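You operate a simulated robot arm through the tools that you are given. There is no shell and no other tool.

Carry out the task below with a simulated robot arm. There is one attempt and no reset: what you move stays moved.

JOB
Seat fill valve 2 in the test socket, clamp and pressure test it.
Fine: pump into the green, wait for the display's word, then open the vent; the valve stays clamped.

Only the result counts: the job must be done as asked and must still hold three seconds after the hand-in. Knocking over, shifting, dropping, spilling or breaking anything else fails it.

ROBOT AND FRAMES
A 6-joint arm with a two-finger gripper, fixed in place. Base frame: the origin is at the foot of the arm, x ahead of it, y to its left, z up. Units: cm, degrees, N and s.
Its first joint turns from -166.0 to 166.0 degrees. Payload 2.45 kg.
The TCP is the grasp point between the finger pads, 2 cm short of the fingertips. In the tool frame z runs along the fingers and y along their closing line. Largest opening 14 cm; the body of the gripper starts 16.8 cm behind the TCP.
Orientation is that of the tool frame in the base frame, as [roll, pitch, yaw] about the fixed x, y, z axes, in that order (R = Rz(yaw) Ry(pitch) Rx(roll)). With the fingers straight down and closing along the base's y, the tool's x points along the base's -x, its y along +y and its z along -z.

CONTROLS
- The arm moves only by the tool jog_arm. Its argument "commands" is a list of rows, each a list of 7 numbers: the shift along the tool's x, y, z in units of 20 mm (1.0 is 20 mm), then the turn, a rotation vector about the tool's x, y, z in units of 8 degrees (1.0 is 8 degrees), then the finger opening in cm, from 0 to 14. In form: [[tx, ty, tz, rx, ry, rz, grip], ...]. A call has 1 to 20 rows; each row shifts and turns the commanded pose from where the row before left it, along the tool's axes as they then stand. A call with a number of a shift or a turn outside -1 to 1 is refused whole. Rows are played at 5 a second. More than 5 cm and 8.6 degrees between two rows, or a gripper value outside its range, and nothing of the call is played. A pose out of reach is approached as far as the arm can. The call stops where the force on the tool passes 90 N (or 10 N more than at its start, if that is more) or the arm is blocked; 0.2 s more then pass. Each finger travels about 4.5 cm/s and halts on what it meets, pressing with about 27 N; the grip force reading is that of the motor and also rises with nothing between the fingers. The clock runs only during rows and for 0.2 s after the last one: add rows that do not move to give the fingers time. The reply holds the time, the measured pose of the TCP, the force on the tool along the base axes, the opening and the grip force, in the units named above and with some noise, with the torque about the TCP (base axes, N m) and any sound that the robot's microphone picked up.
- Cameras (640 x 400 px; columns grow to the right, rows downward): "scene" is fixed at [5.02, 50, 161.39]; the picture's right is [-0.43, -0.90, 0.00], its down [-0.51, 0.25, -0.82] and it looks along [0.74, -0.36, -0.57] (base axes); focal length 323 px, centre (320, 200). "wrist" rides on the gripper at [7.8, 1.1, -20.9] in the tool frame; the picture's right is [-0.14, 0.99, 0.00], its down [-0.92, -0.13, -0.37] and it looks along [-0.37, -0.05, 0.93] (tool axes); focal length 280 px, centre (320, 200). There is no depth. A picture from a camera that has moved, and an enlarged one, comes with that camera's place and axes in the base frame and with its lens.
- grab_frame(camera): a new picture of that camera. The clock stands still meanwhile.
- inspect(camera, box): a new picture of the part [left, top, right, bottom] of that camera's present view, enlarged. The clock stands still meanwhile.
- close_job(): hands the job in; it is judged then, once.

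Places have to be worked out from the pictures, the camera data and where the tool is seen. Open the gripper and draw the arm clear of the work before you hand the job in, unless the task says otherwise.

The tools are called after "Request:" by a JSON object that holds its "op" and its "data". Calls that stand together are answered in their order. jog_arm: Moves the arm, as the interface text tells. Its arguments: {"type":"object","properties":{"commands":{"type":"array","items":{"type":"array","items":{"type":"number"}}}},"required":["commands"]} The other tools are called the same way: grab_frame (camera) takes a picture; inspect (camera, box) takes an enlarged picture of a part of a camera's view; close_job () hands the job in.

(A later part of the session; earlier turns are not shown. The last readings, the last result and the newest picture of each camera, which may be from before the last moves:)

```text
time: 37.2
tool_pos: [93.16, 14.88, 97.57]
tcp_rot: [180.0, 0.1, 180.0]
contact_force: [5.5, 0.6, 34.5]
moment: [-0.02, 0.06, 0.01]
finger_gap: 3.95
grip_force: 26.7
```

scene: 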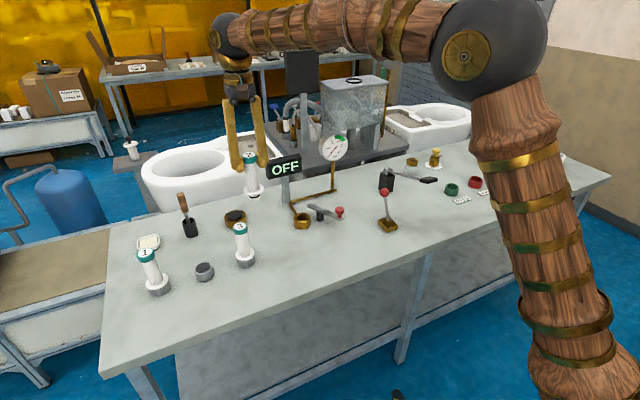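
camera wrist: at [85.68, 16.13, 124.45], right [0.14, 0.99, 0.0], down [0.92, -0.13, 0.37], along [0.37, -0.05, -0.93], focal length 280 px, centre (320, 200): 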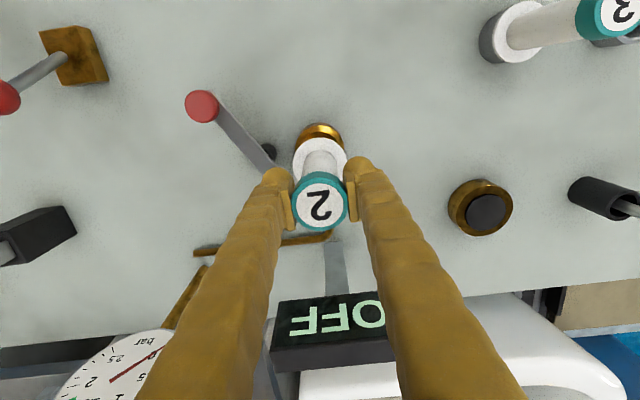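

Force stayed at about 34 N while z dropped a bit, so either the grip slid on the cap or the valve went in further. I check the picture before going on.

Request:
{"op": "inspect", "data": {"camera": "scene", "box": [290, 195, 325, 235]}}

Request:
{"op": "inspect", "data": {"camera": "wrist", "box": [270, 110, 370, 240]}}

Request:
{"op": "inspect", "data": {"camera": "scene", "box": [250, 120, 370, 240]}}

```text
10.00 times, centred on (308, 215) of scene
camera zoom: at [5.02, 50.0, 161.39], right [-0.43, -0.9, 0.0], down [-0.51, 0.25, -0.82], along [0.74, -0.36, -0.57], focal length 3227 px, centre (445, 50)
```

zoom: 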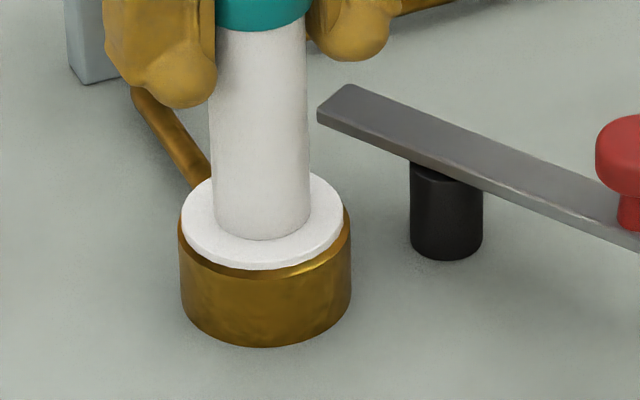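

```text
3.08 times, centred on (320, 175) of wrist
camera zoom: at [85.39, 16.14, 118.42], right [0.14, 0.99, 0.0], down [0.92, -0.13, 0.37], along [0.37, -0.05, -0.93], focal length 863 px, centre (320, 277)
```

zoom: 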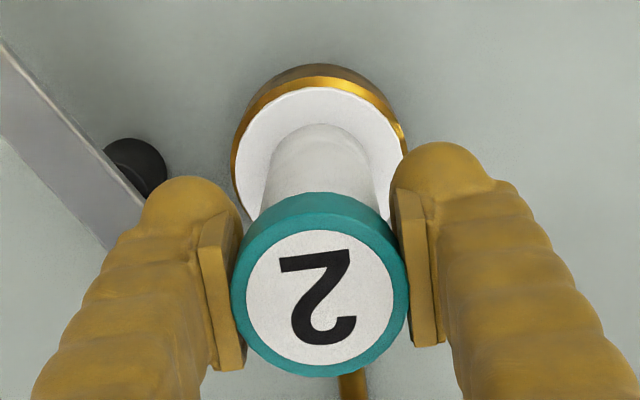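

```text
3.33 times, centred on (310, 180) of scene
camera zoom: at [5.02, 50.0, 161.39], right [-0.43, -0.9, 0.0], down [-0.51, 0.25, -0.82], along [0.74, -0.36, -0.57], focal length 1076 px, centre (353, 267)
```

zoom: 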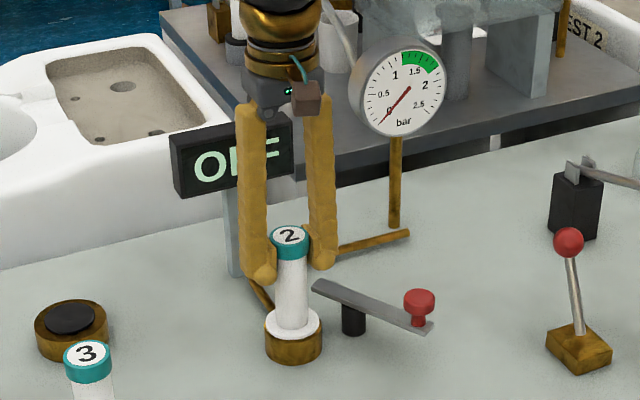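

The flange did not move; the grip just slid slightly, so the valve is hard on its seat. I release it and raise straight up.

Request:
{"op": "jog_arm", "data": {"commands": [[0, 0, -0.05, 0, 0, 0, 2], [0, 0, 0, 0, 0, 0, 4.5], [0, 0, 0, 0, 0, 0, 6], [0, 0, 0, 0, 0, 0, 7], [0, 0, 0, 0, 0, 0, 7], [0, 0, -0.3, 0, 0, 0, 7], [0, 0, -0.7, 0, 0, 0, 7], [0, 0, -1, 0, 0, 0, 7], [0, 0, -1, 0, 0, 0, 7], [0, 0, -1, 0, 0, 0, 7], [0, 0, -1, 0, 0, 0, 7], [0, 0, -1, 0, 0, 0, 7], [0, 0, -1, 0, 0, 0, 7], [0, 0, -1, 0, 0, 0, 7], [0, 0, 0, 0, 0, 0, 7]]}}

Request:
{"op": "grab_frame", "data": {"camera": "wrist"}}

Request:
{"op": "inspect", "data": {"camera": "scene", "box": [250, 120, 410, 240]}}

```text
time: 40.4
tool_pos: [93.17, 15.15, 113.49]
tcp_rot: [179.9, 0.0, -180.0]
contact_force: [-0.1, 0.8, -1.5]
moment: [-0.01, 0.01, -0.03]
finger_gap: 7.0
grip_force: 0.1
```

```text
taken
camera wrist: at [85.44, 16.27, 134.5], right [0.14, 0.99, 0.0], down [0.92, -0.13, 0.37], along [0.37, -0.05, -0.93], focal length 280 px, centre (320, 200)
```

wrist: 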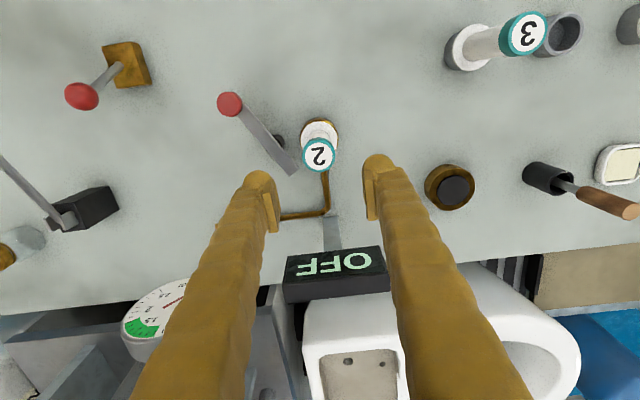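

```text
3.33 times, centred on (330, 180) of scene
camera zoom: at [5.02, 50.0, 161.39], right [-0.43, -0.9, 0.0], down [-0.51, 0.25, -0.82], along [0.74, -0.36, -0.57], focal length 1076 px, centre (287, 267)
```

zoom: 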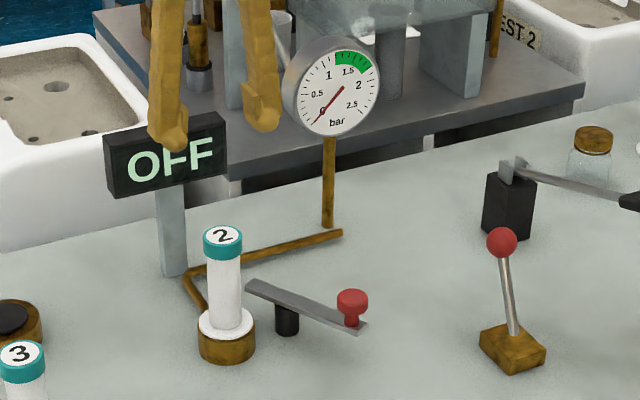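

The valve stands seated on its own. Next is the clamp: its knob is near (85.8, 3.4), pivot near (93.2, 7.7), and it must swing about 61° so the short end covers the flange. I hover over the knob and turn the hand so the fingers will close along the swing direction.

Request:
{"op": "jog_arm", "data": {"commands": [[0.608, -0.9625, 0, 0, 0, 0, 7], [0.608, -0.9625, 0, 0, 0, 0, 7], [0.608, -0.9625, 0, 0, 0, 0, 7], [0.608, -0.9625, 0, 0, 0, 0, 7], [0.608, -0.9625, 0, 0, 0, 0, 7], [0.608, -0.9625, 0, 0, 0, 0, 7], [0, 0, 0.3, 0, 0, -0.9, 7], [0, 0, 0.5, 0, 0, -0.9, 7], [0, 0, 0.5, 0, 0, -0.9, 7], [0, 0, 0.5, 0, 0, -0.9, 7], [0, 0, 0.5, 0, 0, 0, 7], [0, 0, 0.5, 0, 0, 0, 7], [0, 0, 0, 0, 0, 0, 7]]}}

Request:
{"op": "grab_frame", "data": {"camera": "wrist"}}

Request:
{"op": "inspect", "data": {"camera": "scene", "box": [270, 150, 370, 240]}}

```text
time: 43.2
tool_pos: [85.78, 3.45, 107.91]
tcp_rot: [-179.9, 0.1, -151.2]
contact_force: [0.0, 0.6, 0.0]
moment: [-0.04, 0.01, 0.01]
finger_gap: 6.99
grip_force: 0.1
```

```text
taken
camera wrist: at [78.48, 0.69, 128.86], right [-0.36, 0.93, 0.0], down [0.87, 0.33, 0.37], along [0.35, 0.13, -0.93], focal length 280 px, centre (320, 200)
```

wrist: 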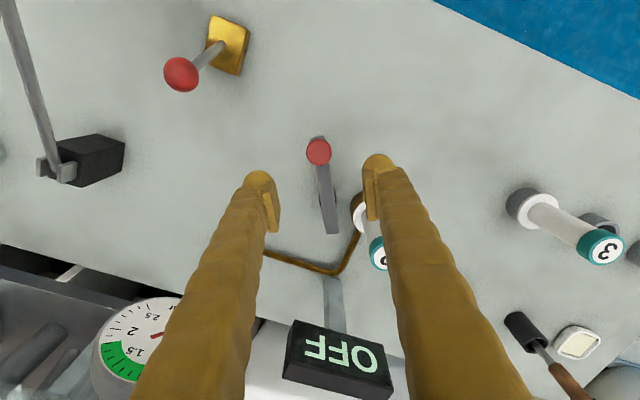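

```text
4.44 times, centred on (320, 195) of scene
camera zoom: at [5.02, 50.0, 161.39], right [-0.43, -0.9, 0.0], down [-0.51, 0.25, -0.82], along [0.74, -0.36, -0.57], focal length 1434 px, centre (320, 222)
```

zoom: 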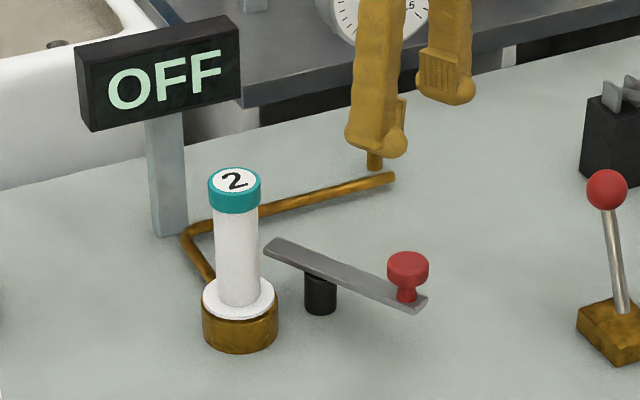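

The hand is aligned over the knob (85.75, 3.3) with the bar at about 28.5°. I descend so the fingers straddle the knob head, then narrow the opening to cage it.

Request:
{"op": "jog_arm", "data": {"commands": [[0, 0, 0.9, 0, 0, 0, 7], [0, 0, 0.9, 0, 0, 0, 7], [0, 0, 0.9, 0, 0, 0, 7], [0, 0, 0.9, 0, 0, 0, 7], [0, 0, 0.9, 0, 0, 0, 7], [0, 0, 0.9, 0, 0, 0, 7], [0, 0, 0.9, 0, 0, 0, 7], [0, 0, 0.9, 0, 0, 0, 7], [0, 0, 0.4, 0, 0, 0, 7], [0, 0, 0, 0, 0, 0, 5.5], [0, 0, 0, 0, 0, 0, 4.5], [0, 0, 0, 0, 0, 0, 4.5]]}}

Request:
{"op": "grab_frame", "data": {"camera": "wrist"}}

Request:
{"op": "inspect", "data": {"camera": "scene", "box": [280, 170, 380, 240]}}

```text
time: 45.8
tool_pos: [85.79, 3.39, 92.68]
tcp_rot: [180.0, 0.0, -151.2]
contact_force: [0.5, 0.2, -0.4]
moment: [-0.02, -0.01, 0.0]
finger_gap: 4.5
grip_force: 0.1
```

```text
taken
camera wrist: at [78.5, 0.6, 113.65], right [-0.36, 0.93, 0.0], down [0.87, 0.33, 0.37], along [0.35, 0.13, -0.93], focal length 280 px, centre (320, 200)
```

wrist: 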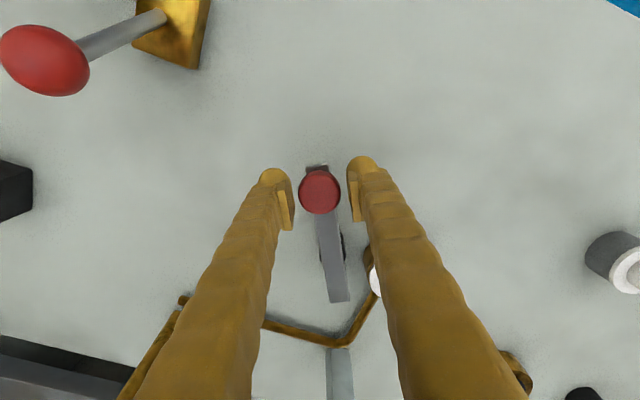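

```text
5.71 times, centred on (330, 205) of scene
camera zoom: at [5.02, 50.0, 161.39], right [-0.43, -0.9, 0.0], down [-0.51, 0.25, -0.82], along [0.74, -0.36, -0.57], focal length 1844 px, centre (263, 171)
```

zoom: 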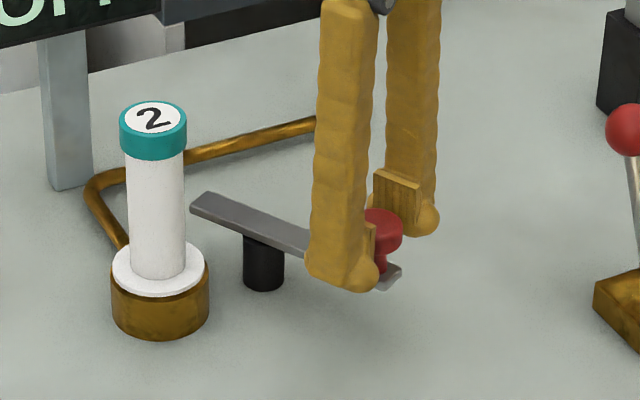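

The knob sits centred between the fingers with no contact. I narrow the cage and swing the first 30° along the arc around the pivot.

Request:
{"op": "jog_arm", "data": {"commands": [[0, 0, 0, 0, 0, 0, 3.8], [0, 0, 0, 0, 0, 0, 3.8], [-0.0245, -0.46, 0, 0, 0, -0.7625, 3.8], [-0.0245, -0.46, 0, 0, 0, -0.7625, 3.8], [-0.0245, -0.46, 0, 0, 0, -0.7625, 3.8], [-0.0245, -0.46, 0, 0, 0, -0.7625, 3.8], [-0.0245, -0.46, 0, 0, 0, -0.7625, 3.8], [0, 0, 0, 0, 0, 0, 3.8]]}}

Request:
{"op": "grab_frame", "data": {"camera": "wrist"}}

Request:
{"op": "inspect", "data": {"camera": "scene", "box": [250, 130, 390, 240]}}

```text
time: 47.6
tool_pos: [88.98, -0.07, 92.76]
tcp_rot: [-180.0, 0.0, -120.7]
contact_force: [-0.4, -0.7, 0.5]
moment: [0.01, 0.01, 0.01]
finger_gap: 3.83
grip_force: 0.5
```

```text
taken
camera wrist: at [84.18, -6.02, 113.67], right [-0.78, 0.62, 0.0], down [0.58, 0.73, 0.37], along [0.23, 0.29, -0.93], focal length 280 px, centre (320, 200)
```

wrist: 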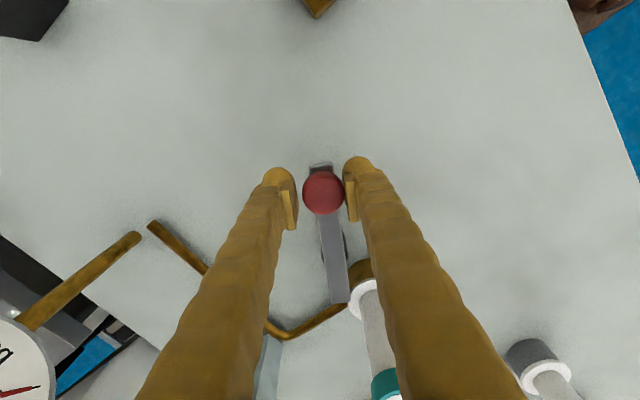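

```text
3.64 times, centred on (320, 185) of scene
camera zoom: at [5.02, 50.0, 161.39], right [-0.43, -0.9, 0.0], down [-0.51, 0.25, -0.82], along [0.74, -0.36, -0.57], focal length 1174 px, centre (320, 254)
```

zoom: 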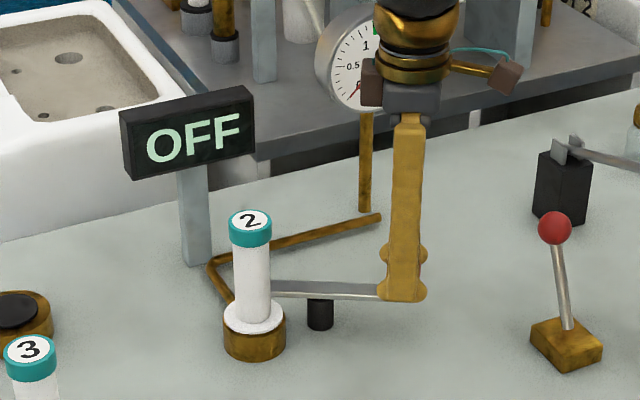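

The swing works with almost no force. I continue the remaining 31°, watching the force as the bar's short end slides over the flange.

Request:
{"op": "jog_arm", "data": {"commands": [[-0.0245, -0.46, 0, 0, 0, -0.7625, 3.8], [-0.0245, -0.46, 0, 0, 0, -0.7625, 3.8], [-0.0245, -0.46, 0, 0, 0, -0.7625, 3.8], [0, 0, 0, 0, 0, 0, 3.8]]}}

Request:
{"op": "grab_frame", "data": {"camera": "wrist"}}

Request:
{"op": "inspect", "data": {"camera": "scene", "box": [250, 130, 390, 240]}}

```text
time: 48.6
tool_pos: [91.45, -0.94, 92.72]
tcp_rot: [-179.9, 0.0, -102.5]
contact_force: [0.3, -0.6, 0.7]
moment: [0.01, 0.0, -0.03]
finger_gap: 3.8
grip_force: 0.4
```

```text
taken
camera wrist: at [88.84, -8.21, 113.8], right [-0.94, 0.35, 0.0], down [0.32, 0.87, 0.37], along [0.13, 0.35, -0.93], focal length 280 px, centre (320, 200)
```

wrist: 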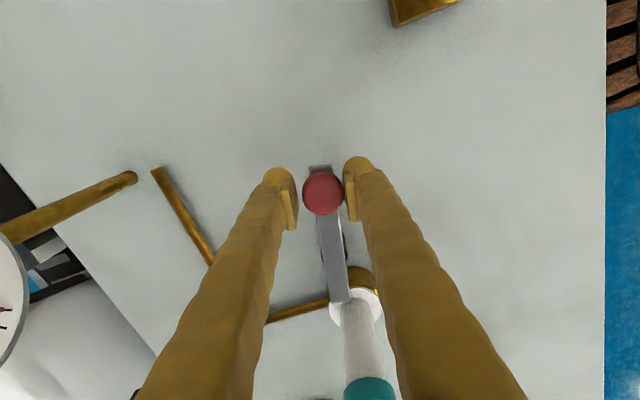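

```text
3.64 times, centred on (320, 185) of scene
camera zoom: at [5.02, 50.0, 161.39], right [-0.43, -0.9, 0.0], down [-0.51, 0.25, -0.82], along [0.74, -0.36, -0.57], focal length 1174 px, centre (320, 254)
```

zoom: 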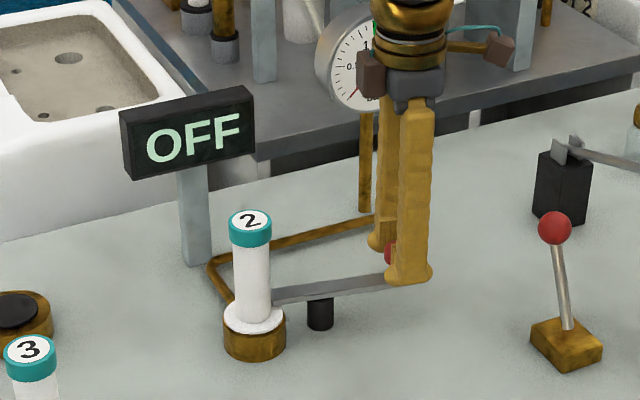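

The short end is now sliding over the flange freely. I swing the final ~12° so it points straight at the valve.

Request:
{"op": "jog_arm", "data": {"commands": [[-0.0245, -0.46, 0, 0, 0, -0.7625, 3.8], [-0.0245, -0.46, 0, 0, 0, -0.7625, 3.8], [0, 0, 0, 0, 0, 0, 3.8]]}}

Request:
{"op": "grab_frame", "data": {"camera": "wrist"}}

Request:
{"op": "inspect", "data": {"camera": "scene", "box": [250, 130, 390, 240]}}

```text
time: 49.4
tool_pos: [93.27, -1.08, 92.68]
tcp_rot: [-179.9, 0.0, -90.3]
contact_force: [-1.1, 0.2, 0.3]
moment: [0.02, -0.02, 0.01]
finger_gap: 3.87
grip_force: 0.1
```

```text
taken
camera wrist: at [92.26, -8.82, 113.71], right [-0.99, 0.14, 0.0], down [0.13, 0.92, 0.37], along [0.05, 0.37, -0.93], focal length 280 px, centre (320, 200)
```

wrist: 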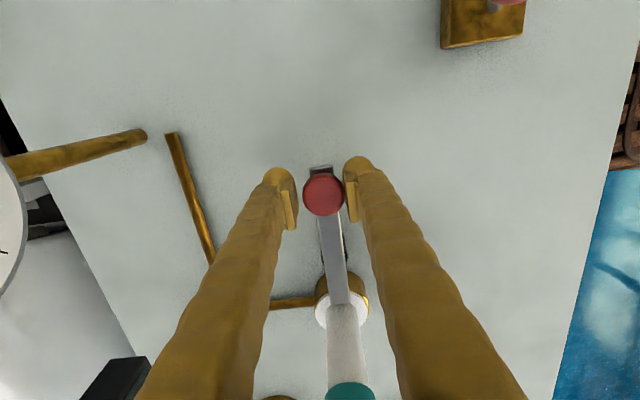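

```text
3.64 times, centred on (320, 185) of scene
camera zoom: at [5.02, 50.0, 161.39], right [-0.43, -0.9, 0.0], down [-0.51, 0.25, -0.82], along [0.74, -0.36, -0.57], focal length 1174 px, centre (320, 254)
```

zoom: 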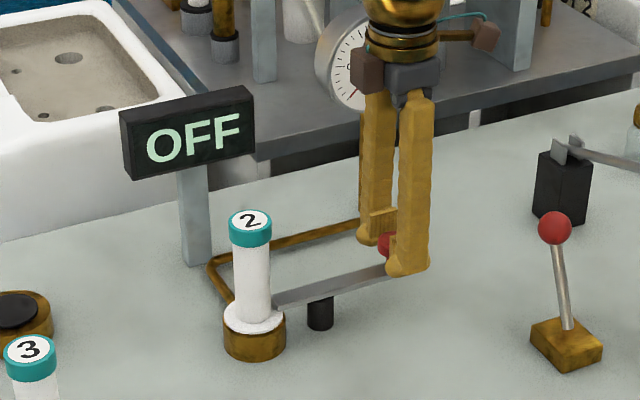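

I zoom in to check how the bar's short end sits on the flange.

Request:
{"op": "inspect", "data": {"camera": "wrist", "box": [290, 160, 390, 350]}}

Request:
{"op": "inspect", "data": {"camera": "scene", "box": [305, 185, 365, 230]}}

```text
2.11 times, centred on (340, 255) of wrist
camera zoom: at [92.26, -8.82, 113.71], right [-0.99, 0.14, 0.0], down [0.13, 0.92, 0.37], along [0.05, 0.37, -0.93], focal length 590 px, centre (278, 84)
```

zoom: 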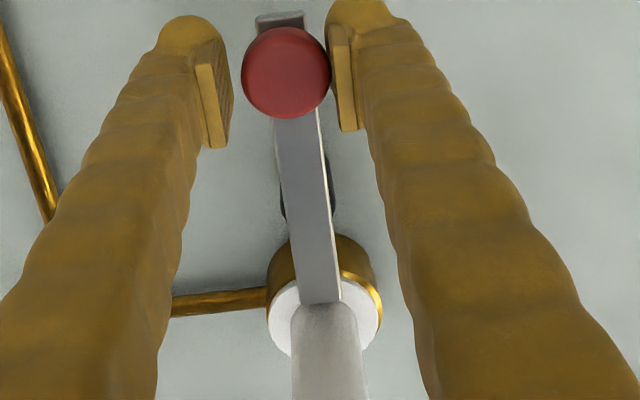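

```text
8.89 times, centred on (335, 208) of scene
camera zoom: at [5.02, 50.0, 161.39], right [-0.43, -0.9, 0.0], down [-0.51, 0.25, -0.82], along [0.74, -0.36, -0.57], focal length 2868 px, centre (187, 133)
```

zoom: 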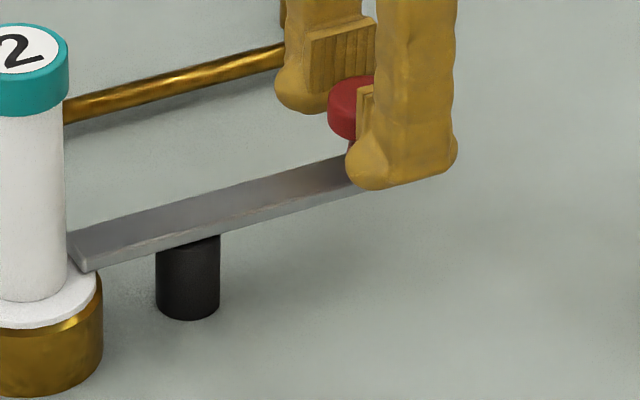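

The bar covers the flange and is within ~3° of pointing at the valve axis. I nudge it 3° further, then open the fingers and check that it stays.

Request:
{"op": "jog_arm", "data": {"commands": [[-0.01, -0.23, 0, 0, 0, -0.375, 3.8], [0, 0, 0, 0, 0, 0, 3.8], [0, 0, 0, 0, 0, 0, 5], [0, 0, 0, 0, 0, 0, 6], [0, 0, 0, 0, 0, 0, 6]]}}

Request:
{"op": "inspect", "data": {"camera": "wrist", "box": [290, 160, 390, 350]}}

Request:
{"op": "inspect", "data": {"camera": "scene", "box": [250, 130, 390, 240]}}

```text
time: 50.6
tool_pos: [93.73, -0.95, 92.86]
tcp_rot: [-179.9, 0.0, -87.2]
contact_force: [0.0, 0.5, -0.4]
moment: [0.01, 0.03, 0.01]
finger_gap: 6.01
grip_force: 0.1
```

```text
2.11 times, centred on (340, 255) of wrist
camera zoom: at [93.15, -8.81, 113.75], right [-1.0, 0.09, 0.0], down [0.08, 0.93, 0.37], along [0.03, 0.37, -0.93], focal length 590 px, centre (278, 84)
```

zoom: 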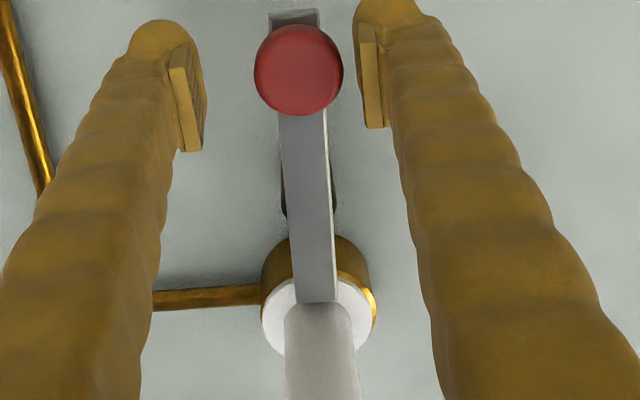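

```text
3.64 times, centred on (320, 185) of scene
camera zoom: at [5.02, 50.0, 161.39], right [-0.43, -0.9, 0.0], down [-0.51, 0.25, -0.82], along [0.74, -0.36, -0.57], focal length 1174 px, centre (320, 254)
```

zoom: 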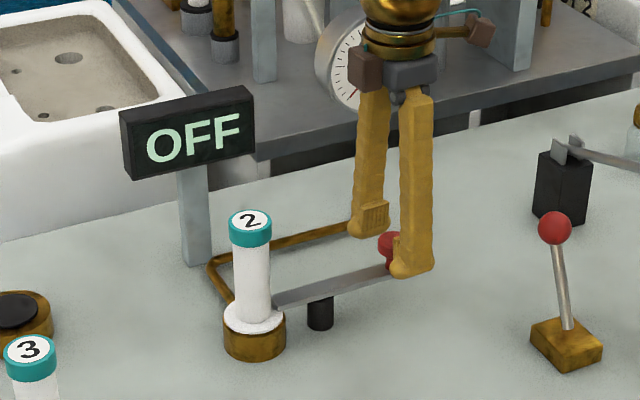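

The bar now points straight at the valve axis and stays there. I raise the hand clear and move toward the pump side, checking the whole bench.

Request:
{"op": "jog_arm", "data": {"commands": [[0, 0, -0.5, 0, 0, 0, 6.5], [0, 0, -1, 0, 0, 0, 6.5], [0, 0, -1, 0, 0, 0, 6.5], [0, 0, -1, 0, 0, 0, 6.5], [0, 0, -1, 0, 0, 0, 6.5], [0, 0, -1, 0, 0, 0, 6.5], [0, 0, -1, 0, 0, 0, 6.5], [0, 0, -1, 0, 0, 0, 6.5], [0, 0, -1, 0, 0, 0, 6.5], [0, 0, -1, 0, 0, 0, 6.5], [0, 0, -1, 0, 0, 0, 6.5], [0, 0, -1, 0, 0, 0, 6.5], [0, 0, 0, 0, 0, 0, 6.5]]}}

Request:
{"op": "grab_frame", "data": {"camera": "scene"}}

Request:
{"op": "inspect", "data": {"camera": "scene", "box": [290, 170, 370, 240]}}

Request:
{"op": "grab_frame", "data": {"camera": "wrist"}}

```text
time: 53.4
tool_pos: [93.82, -0.94, 115.63]
tcp_rot: [180.0, 0.0, -87.1]
contact_force: [-0.2, -0.2, 0.6]
moment: [0.0, -0.03, 0.0]
finger_gap: 6.47
grip_force: 0.1
```

```text
taken
```

scene: 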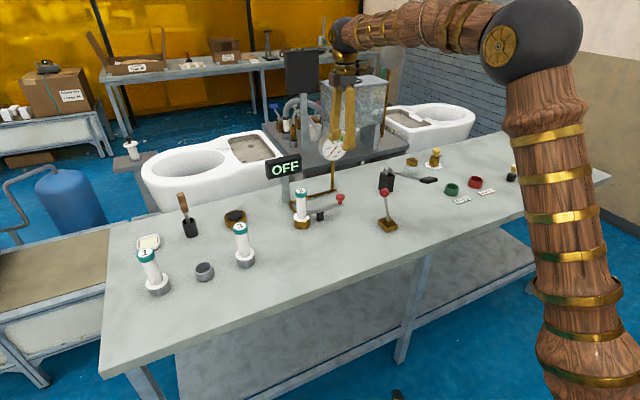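

```text
5.71 times, centred on (330, 205) of scene
camera zoom: at [5.02, 50.0, 161.39], right [-0.43, -0.9, 0.0], down [-0.51, 0.25, -0.82], along [0.74, -0.36, -0.57], focal length 1844 px, centre (263, 171)
```

zoom: 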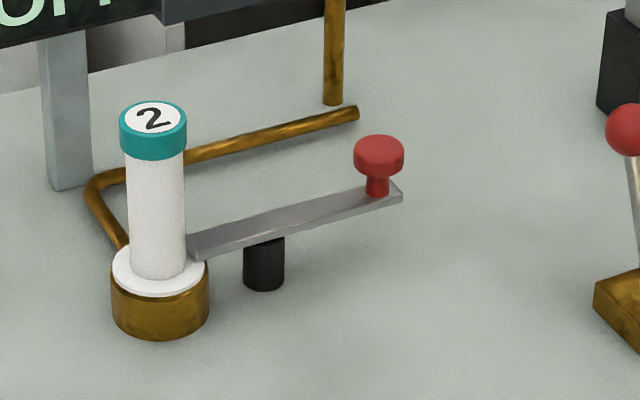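

```text
taken
camera wrist: at [93.17, -8.81, 136.61], right [-1.0, 0.09, 0.0], down [0.08, 0.93, 0.37], along [0.03, 0.37, -0.93], focal length 280 px, centre (320, 200)
```

wrist: 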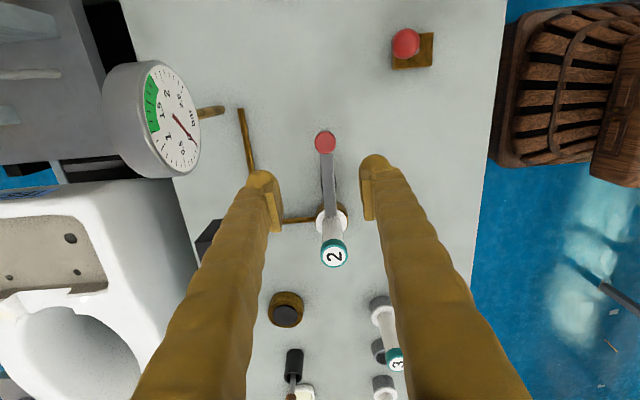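

The clamp bar lies on the flange and holds. Next the pump: I turn the hand back, close the fingers, and move above the pump handle pad.

Request:
{"op": "jog_arm", "data": {"commands": [[0, 0, 0, 0, 0, 0.967, 5], [0, 0, 0, 0, 0, 0.967, 4], [0, 0, 0, 0, 0, 0.967, 3], [0, 0, 0, 0, 0, 0.967, 2], [0, 0, 0, 0, 0, 0.967, 1], [0, 0, 0, 0, 0, 0.967, 0], [0, 0, 0, 0, 0, 0.967, 0], [0, 0, 0, 0, 0, 0.967, 0], [0, 0, 0, 0, 0, 0.967, 0], [0, 0, 0, 0, 0, 0.967, 0], [0, 0, 0, 0, 0, 0.967, 0], [0, 0, 0, 0, 0, 0.967, 0], [0, 0, 0, 0, 0, 0, 0]]}}

Request:
{"op": "jog_arm", "data": {"commands": [[0.7, -0.9, -0.1, 0, 0, 0, 0], [0.7, -0.9, -0.1, 0, 0, 0, 0], [0.7, -0.9, -0.1, 0, 0, 0, 0], [0.7, -0.9, -0.1, 0, 0, 0, 0], [0.7, -0.9, -0.1, 0, 0, 0, 0], [0.7, -0.9, -0.1, 0, 0, 0, 0], [0.7, -0.9, -0.1, 0, 0, 0, 0], [0.7, -0.9, -0.1, 0, 0, 0, 0], [0.7, -0.9, -0.1, 0, 0, 0, 0], [0.7, -0.9, -0.1, 0, 0, 0, 0], [0.7, -0.9, -0.1, 0, 0, 0, 0], [0.7, -0.9, -0.1, 0, 0, 0, 0], [0, 0, 0, 0, 0, 0, 0]]}}

Request:
{"op": "grab_frame", "data": {"camera": "wrist"}}

Request:
{"op": "grab_frame", "data": {"camera": "scene"}}

```text
time: 56.2
tool_pos: [93.78, -1.07, 115.68]
tcp_rot: [180.0, 0.0, 179.8]
contact_force: [0.3, 0.2, 0.5]
moment: [0.01, 0.02, 0.02]
finger_gap: 0.01
grip_force: 26.8
```

```text
time: 59.0
tool_pos: [76.85, -22.65, 118.08]
tcp_rot: [180.0, 0.0, 179.9]
contact_force: [0.0, 0.0, 0.2]
moment: [-0.02, 0.01, -0.01]
finger_gap: 0.02
grip_force: 27.0
```

```text
taken
camera wrist: at [69.11, -21.58, 139.1], right [0.14, 0.99, 0.0], down [0.92, -0.13, 0.37], along [0.37, -0.05, -0.93], focal length 280 px, centre (320, 200)
```

wrist: 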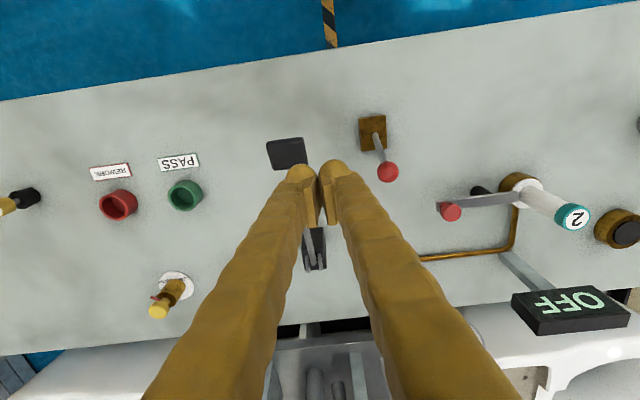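

```text
taken
```

scene: 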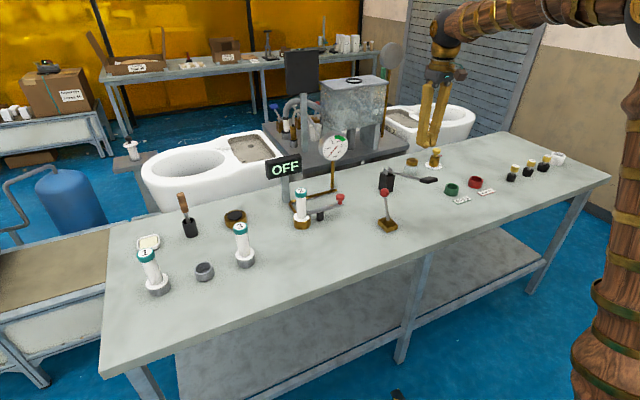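

The pad is at about (76.6, -27.0). I take enlarged views of the pump from both cameras to pin its height and the lever's line.

Request:
{"op": "inspect", "data": {"camera": "scene", "box": [370, 155, 450, 205]}}

Request:
{"op": "inspect", "data": {"camera": "wrist", "box": [240, 110, 420, 280]}}

Request:
{"op": "inspect", "data": {"camera": "scene", "box": [310, 125, 360, 170]}}

```text
8.00 times, centred on (410, 180) of scene
camera zoom: at [5.02, 50.0, 161.39], right [-0.43, -0.9, 0.0], down [-0.51, 0.25, -0.82], along [0.74, -0.36, -0.57], focal length 2582 px, centre (-400, 360)
```

zoom: 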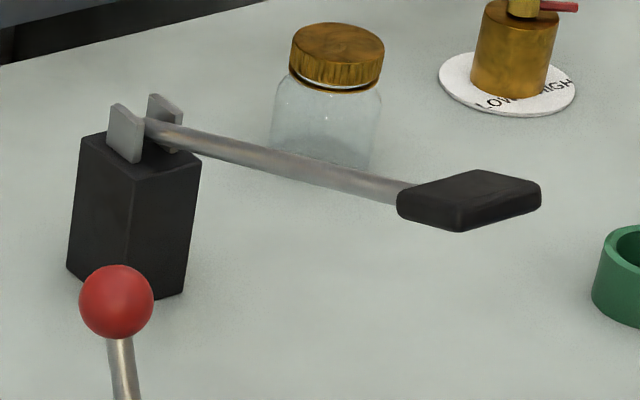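

```text
2.35 times, centred on (330, 195) of wrist
camera zoom: at [69.11, -21.58, 139.1], right [0.14, 0.99, 0.0], down [0.92, -0.13, 0.37], along [0.37, -0.05, -0.93], focal length 660 px, centre (296, 212)
```

zoom: 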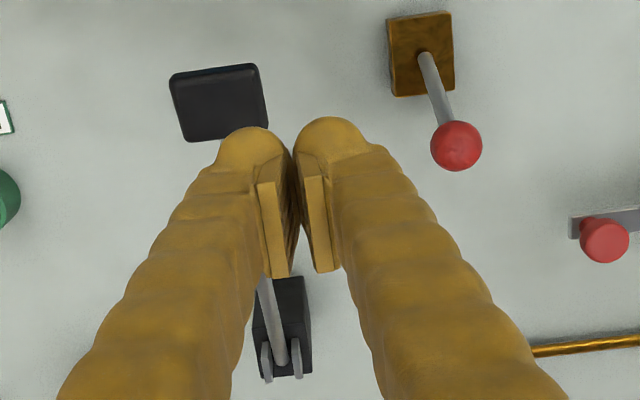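

```text
8.89 times, centred on (335, 148) of scene
camera zoom: at [5.02, 50.0, 161.39], right [-0.43, -0.9, 0.0], down [-0.51, 0.25, -0.82], along [0.74, -0.36, -0.57], focal length 2868 px, centre (187, 667)
```

zoom: 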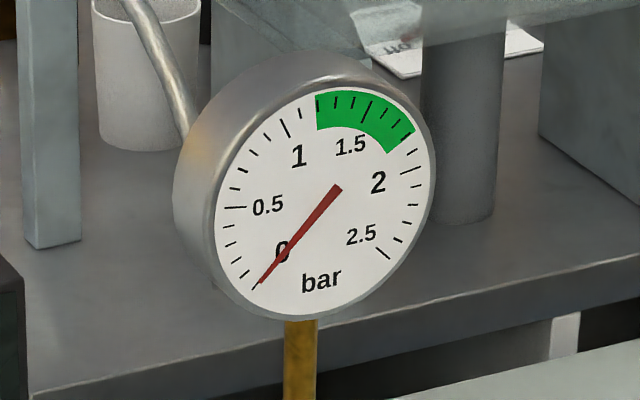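

The pad top is at about (76.6, -27.0, 102.4), lever pivot near (97.5, -26.5, 95), and the gauge reads 0 with green from about 1.2 to 1.8 bar. I hover closed fingertips just above the pad.

Request:
{"op": "jog_arm", "data": {"commands": [[0.03, -0.367, 0.2, 0, 0, 0, 0], [0.03, -0.367, 0.6, 0, 0, 0, 0], [0.03, -0.367, 0.9, 0, 0, 0, 0], [0.03, -0.367, 0.9, 0, 0, 0, 0], [0.03, -0.367, 0.9, 0, 0, 0, 0], [0.03, -0.367, 0.9, 0, 0, 0, 0], [0, 0, 0.9, 0, 0, 0, 0], [0, 0, 0.3, 0, 0, 0, 0], [0, 0, 0, 0, 0, 0, 0]]}}

Request:
{"op": "grab_frame", "data": {"camera": "wrist"}}

Request:
{"op": "inspect", "data": {"camera": "scene", "box": [370, 125, 470, 205]}}

```text
time: 61.0
tool_pos: [76.66, -27.01, 106.94]
tcp_rot: [-180.0, 0.1, 179.9]
contact_force: [0.4, 0.4, 0.0]
moment: [0.01, -0.02, 0.0]
finger_gap: 0.01
grip_force: 27.0
```

```text
taken
camera wrist: at [68.88, -25.81, 127.86], right [0.14, 0.99, 0.0], down [0.92, -0.13, 0.37], along [0.37, -0.05, -0.93], focal length 280 px, centre (320, 200)
```

wrist: 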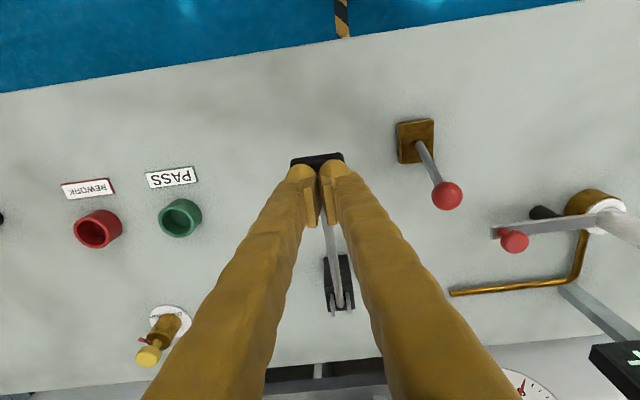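

```text
5.00 times, centred on (420, 165) of scene
camera zoom: at [5.02, 50.0, 161.39], right [-0.43, -0.9, 0.0], down [-0.51, 0.25, -0.82], along [0.74, -0.36, -0.57], focal length 1614 px, centre (-180, 375)
```

zoom: 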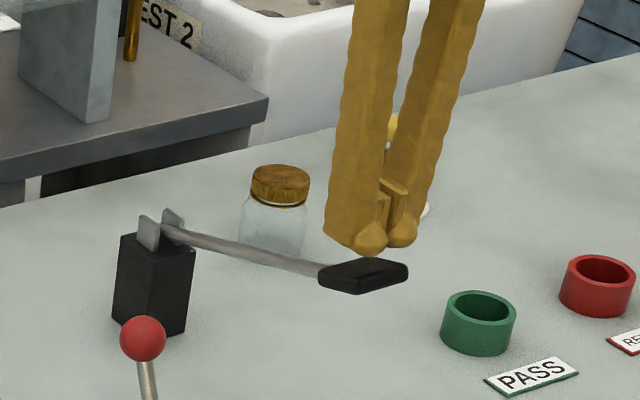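

The fingertips are over the pad. I press down in half-centimetre steps to find contact and the lever's resistance.

Request:
{"op": "jog_arm", "data": {"commands": [[0, 0, 0.4, 0, 0, 0, 0], [0, 0, 0.4, 0, 0, 0, 0], [0, 0, 0.4, 0, 0, 0, 0], [0, 0, 0.3, 0, 0, 0, 0], [0, 0, 0.3, 0, 0, 0, 0], [0, 0, 0, 0, 0, 0, 0]]}}

Request:
{"op": "inspect", "data": {"camera": "scene", "box": [310, 125, 450, 215]}}

```text
time: 62.4
tool_pos: [76.61, -26.96, 103.39]
tcp_rot: [-179.9, 0.0, 179.8]
contact_force: [0.2, -0.9, 0.8]
moment: [0.02, 0.02, 0.01]
finger_gap: 0.63
grip_force: 29.2
```

```text
4.44 times, centred on (380, 170) of scene
camera zoom: at [5.02, 50.0, 161.39], right [-0.43, -0.9, 0.0], down [-0.51, 0.25, -0.82], along [0.74, -0.36, -0.57], focal length 1434 px, centre (53, 333)
```

zoom: 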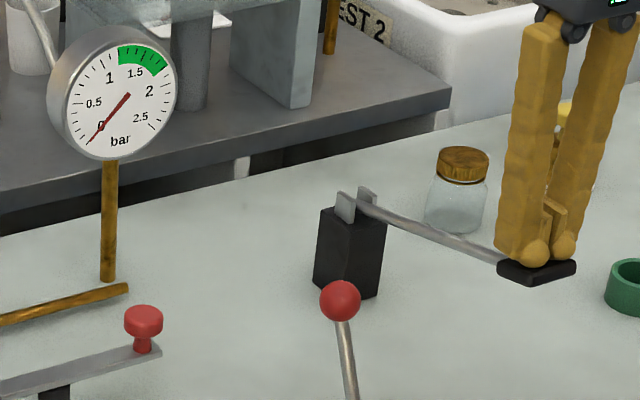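

The lever gave way easily (near zero force), but the fingers were spread 0.6 cm by the rod end wedging between the tips. I lift off, see whether the handle springs back, and shift toward the outer part of the pad.

Request:
{"op": "jog_arm", "data": {"commands": [[0, 0, -0.5, 0, 0, 0, 0], [0, 0, -0.8, 0, 0, 0, 0], [0, 0, -0.8, 0, 0, 0, 0], [0.4, 0, 0, 0, 0, 0, 0], [0, 0, 0, 0, 0, 0, 0]]}}

Request:
{"op": "inspect", "data": {"camera": "scene", "box": [310, 125, 450, 215]}}

Request:
{"op": "inspect", "data": {"camera": "wrist", "box": [270, 130, 370, 240]}}

```text
time: 63.6
tool_pos: [75.69, -26.95, 107.52]
tcp_rot: [-180.0, 0.0, 179.9]
contact_force: [0.1, 0.2, -0.2]
moment: [0.02, -0.01, 0.01]
finger_gap: 0.0
grip_force: 29.3
```

```text
4.44 times, centred on (380, 170) of scene
camera zoom: at [5.02, 50.0, 161.39], right [-0.43, -0.9, 0.0], down [-0.51, 0.25, -0.82], along [0.74, -0.36, -0.57], focal length 1434 px, centre (53, 333)
```

zoom: 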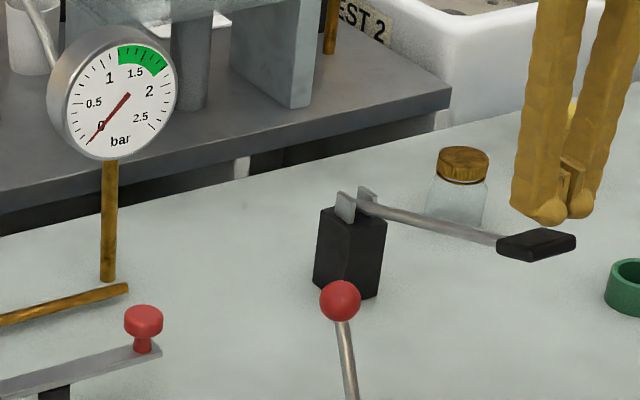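

```text
3.64 times, centred on (320, 185) of wrist
camera zoom: at [67.99, -25.81, 128.44], right [0.14, 0.99, 0.0], down [0.92, -0.13, 0.37], along [0.37, -0.05, -0.93], focal length 1020 px, centre (320, 254)
```

zoom: 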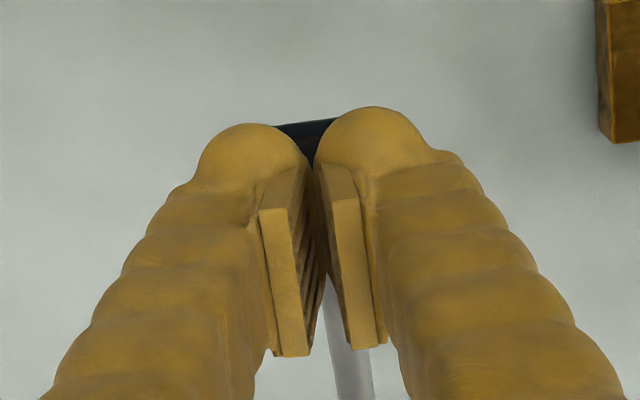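

The handle springs back up by itself and the gauge still reads 0. I press again from this position, deeper, in stages.

Request:
{"op": "jog_arm", "data": {"commands": [[0, 0, 0.5, 0, 0, 0, 0], [0, 0, 0.5, 0, 0, 0, 0], [0, 0, 0.5, 0, 0, 0, 0], [0, 0, 0.5, 0, 0, 0, 0], [0, 0, 0.5, 0, 0, 0, 0], [0, 0, 0.5, 0, 0, 0, 0], [0, 0, 0, 0, 0, 0, 0]]}}

Request:
{"op": "inspect", "data": {"camera": "scene", "box": [310, 125, 450, 215]}}

```text
time: 65.2
tool_pos: [75.66, -27.04, 101.51]
tcp_rot: [-179.9, 0.1, 179.9]
contact_force: [1.2, 0.2, 2.1]
moment: [0.02, 0.03, -0.02]
finger_gap: 0.57
grip_force: 29.8
```

```text
4.44 times, centred on (380, 170) of scene
camera zoom: at [5.02, 50.0, 161.39], right [-0.43, -0.9, 0.0], down [-0.51, 0.25, -0.82], along [0.74, -0.36, -0.57], focal length 1434 px, centre (53, 333)
```

zoom: 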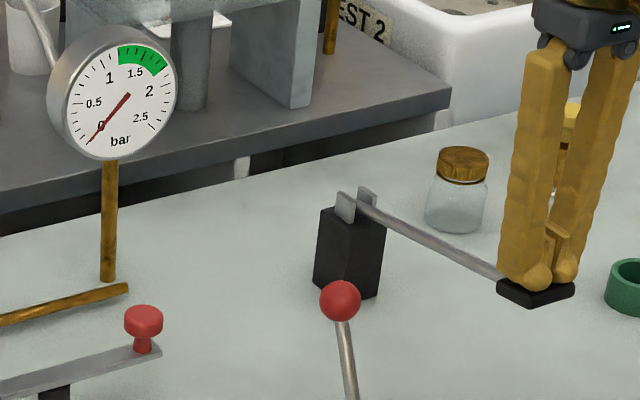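

Light resistance (2 N) so far and no pressure yet. I press on down.

Request:
{"op": "jog_arm", "data": {"commands": [[0, 0, 0.4, 0, 0, 0, 0], [0, 0, 0.4, 0, 0, 0, 0], [0, 0, 0.4, 0, 0, 0, 0], [0, 0, 0.4, 0, 0, 0, 0], [0, 0, 0, 0, 0, 0, 0]]}}

Request:
{"op": "inspect", "data": {"camera": "scene", "box": [310, 125, 450, 215]}}

```text
time: 66.4
tool_pos: [75.72, -26.92, 98.44]
tcp_rot: [-180.0, 0.0, 180.0]
contact_force: [-1.1, -0.3, 3.3]
moment: [-0.03, 0.02, 0.0]
finger_gap: 0.58
grip_force: 29.6
```

```text
4.44 times, centred on (380, 170) of scene
camera zoom: at [5.02, 50.0, 161.39], right [-0.43, -0.9, 0.0], down [-0.51, 0.25, -0.82], along [0.74, -0.36, -0.57], focal length 1434 px, centre (53, 333)
```

zoom: 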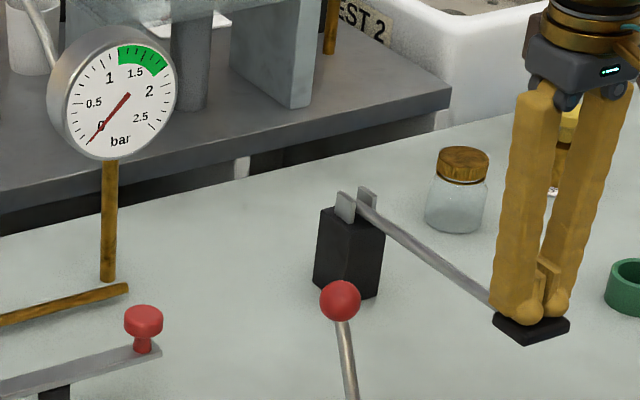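

Resistance rises slowly, about 3 N. I keep pressing in stages, looking for the end of stroke.

Request:
{"op": "jog_arm", "data": {"commands": [[0, 0, 0.4, 0, 0, 0, 0], [0, 0, 0.4, 0, 0, 0, 0], [0, 0, 0.4, 0, 0, 0, 0], [0, 0, 0, 0, 0, 0, 0]]}}

Request:
{"op": "inspect", "data": {"camera": "scene", "box": [310, 125, 450, 215]}}

```text
time: 67.4
tool_pos: [75.8, -27.05, 95.91]
tcp_rot: [-180.0, 0.0, 179.9]
contact_force: [-1.4, 0.9, 3.3]
moment: [0.02, -0.05, 0.07]
finger_gap: 0.59
grip_force: 29.3
```

```text
4.44 times, centred on (380, 170) of scene
camera zoom: at [5.02, 50.0, 161.39], right [-0.43, -0.9, 0.0], down [-0.51, 0.25, -0.82], along [0.74, -0.36, -0.57], focal length 1434 px, centre (53, 333)
```

zoom: 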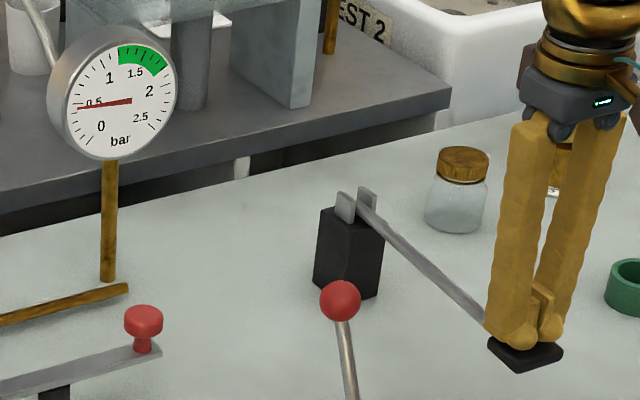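

The gauge jumped to about 0.45 bar at this depth, so a full stroke counts here. I lift to let the handle return and check the gauge and display.

Request:
{"op": "jog_arm", "data": {"commands": [[0, 0, -0.6, 0, 0, 0, 0], [0, 0, -0.9, 0, 0, 0, 0], [0, 0, -0.9, 0, 0, 0, 0], [0, 0, -0.9, 0, 0, 0, 0], [0, 0, -0.9, 0, 0, 0, 0], [0, 0, -0.9, 0, 0, 0, 0], [0, 0, -0.6, 0, 0, 0, 0], [0, 0, 0, 0, 0, 0, 0]]}}

Request:
{"op": "inspect", "data": {"camera": "scene", "box": [260, 125, 440, 235]}}

Request:
{"op": "inspect", "data": {"camera": "scene", "box": [310, 125, 360, 170]}}

```text
time: 69.2
tool_pos: [75.62, -27.11, 107.26]
tcp_rot: [179.9, -0.1, 179.9]
contact_force: [-0.3, 1.0, 1.0]
moment: [-0.02, 0.02, 0.0]
finger_gap: 0.01
grip_force: 29.6
```

```text
3.56 times, centred on (350, 180) of scene
camera zoom: at [5.02, 50.0, 161.39], right [-0.43, -0.9, 0.0], down [-0.51, 0.25, -0.82], along [0.74, -0.36, -0.57], focal length 1147 px, centre (213, 271)
```

zoom: 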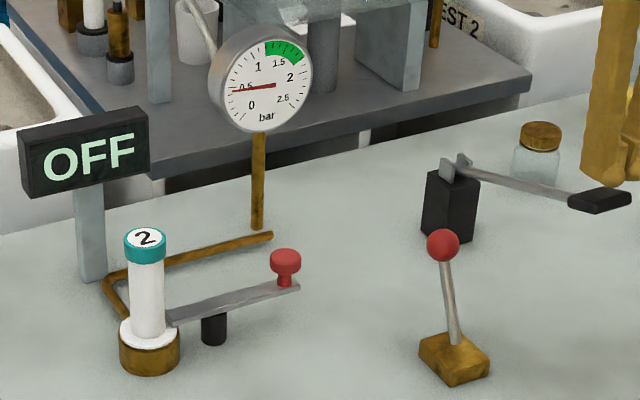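

```text
8.89 times, centred on (335, 148) of scene
camera zoom: at [5.02, 50.0, 161.39], right [-0.43, -0.9, 0.0], down [-0.51, 0.25, -0.82], along [0.74, -0.36, -0.57], focal length 2868 px, centre (187, 667)
```

zoom: 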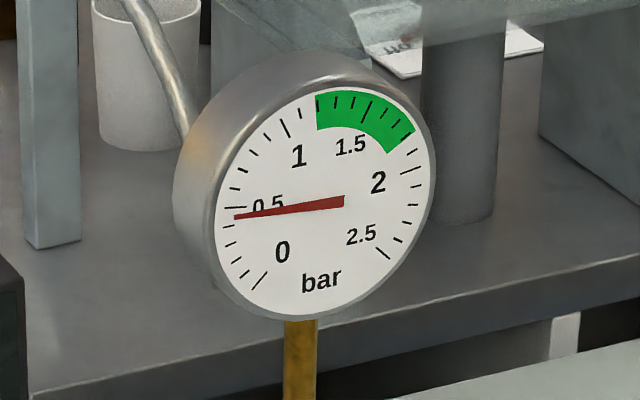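

Pressure holds at about 0.45 bar and the handle has returned. I give a second stroke of the same depth.

Request:
{"op": "jog_arm", "data": {"commands": [[0, 0, 0.5, 0, 0, 0, 0], [0, 0, 0.6, 0, 0, 0, 0], [0, 0, 0.6, 0, 0, 0, 0], [0, 0, 0.6, 0, 0, 0, 0], [0, 0, 0.6, 0, 0, 0, 0], [0, 0, 0.6, 0, 0, 0, 0], [0, 0, 0.6, 0, 0, 0, 0], [0, 0, 0.6, 0, 0, 0, 0], [0, 0, 0.5, 0, 0, 0, 0], [0, 0, 0.5, 0, 0, 0, 0], [0, 0, 0, 0, 0, 0, 0]]}}

Request:
{"op": "inspect", "data": {"camera": "scene", "box": [260, 125, 440, 235]}}

```text
time: 71.6
tool_pos: [75.62, -27.06, 95.81]
tcp_rot: [180.0, 0.1, 179.9]
contact_force: [-1.5, -1.5, 2.4]
moment: [0.02, -0.03, -0.04]
finger_gap: 0.61
grip_force: 29.4
```

```text
3.56 times, centred on (350, 180) of scene
camera zoom: at [5.02, 50.0, 161.39], right [-0.43, -0.9, 0.0], down [-0.51, 0.25, -0.82], along [0.74, -0.36, -0.57], focal length 1147 px, centre (213, 271)
```

zoom: 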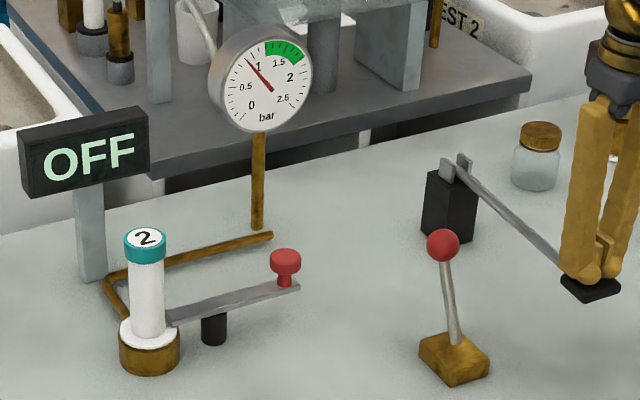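

The gauge now reads about 0.9 bar. I lift the handle back up for the third stroke.

Request:
{"op": "jog_arm", "data": {"commands": [[0, 0, -0.6, 0, 0, 0, 0], [0, 0, -0.9, 0, 0, 0, 0], [0, 0, -0.9, 0, 0, 0, 0], [0, 0, -0.9, 0, 0, 0, 0], [0, 0, -0.9, 0, 0, 0, 0], [0, 0, -0.9, 0, 0, 0, 0], [0, 0, -0.6, 0, 0, 0, 0], [0, 0, 0, 0, 0, 0, 0]]}}

Request:
{"op": "inspect", "data": {"camera": "scene", "box": [310, 125, 360, 170]}}

```text
time: 73.4
tool_pos: [75.73, -27.07, 107.31]
tcp_rot: [-179.9, 0.0, 179.9]
contact_force: [-0.1, 0.2, 0.5]
moment: [0.0, -0.02, -0.01]
finger_gap: 0.01
grip_force: 29.4
```

```text
8.89 times, centred on (335, 148) of scene
camera zoom: at [5.02, 50.0, 161.39], right [-0.43, -0.9, 0.0], down [-0.51, 0.25, -0.82], along [0.74, -0.36, -0.57], focal length 2868 px, centre (187, 667)
```

zoom: 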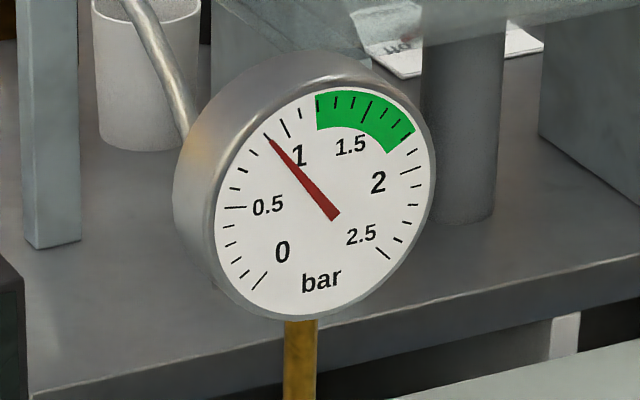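

At 0.9 bar and holding; one more stroke should give about 1.35 bar, inside the green. I give the third stroke and lift.

Request:
{"op": "jog_arm", "data": {"commands": [[0, 0, 0.5, 0, 0, 0, 0], [0, 0, 0.6, 0, 0, 0, 0], [0, 0, 0.6, 0, 0, 0, 0], [0, 0, 0.6, 0, 0, 0, 0], [0, 0, 0.6, 0, 0, 0, 0], [0, 0, 0.6, 0, 0, 0, 0], [0, 0, 0.6, 0, 0, 0, 0], [0, 0, 0.6, 0, 0, 0, 0], [0, 0, 0.5, 0, 0, 0, 0], [0, 0, 0.5, 0, 0, 0, 0], [0, 0, 0, 0, 0, 0, 0]]}}

Request:
{"op": "inspect", "data": {"camera": "scene", "box": [260, 125, 440, 235]}}

```text
time: 75.8
tool_pos: [75.71, -26.95, 95.82]
tcp_rot: [180.0, 0.1, 179.9]
contact_force: [-0.4, -1.6, 2.7]
moment: [-0.02, 0.0, -0.01]
finger_gap: 0.6
grip_force: 29.6
```

```text
3.56 times, centred on (350, 180) of scene
camera zoom: at [5.02, 50.0, 161.39], right [-0.43, -0.9, 0.0], down [-0.51, 0.25, -0.82], along [0.74, -0.36, -0.57], focal length 1147 px, centre (213, 271)
```

zoom: 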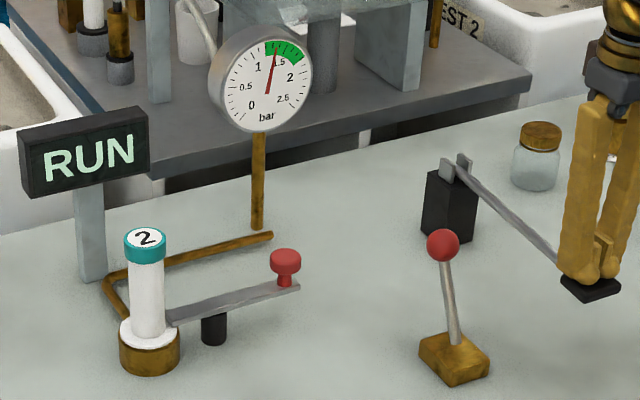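

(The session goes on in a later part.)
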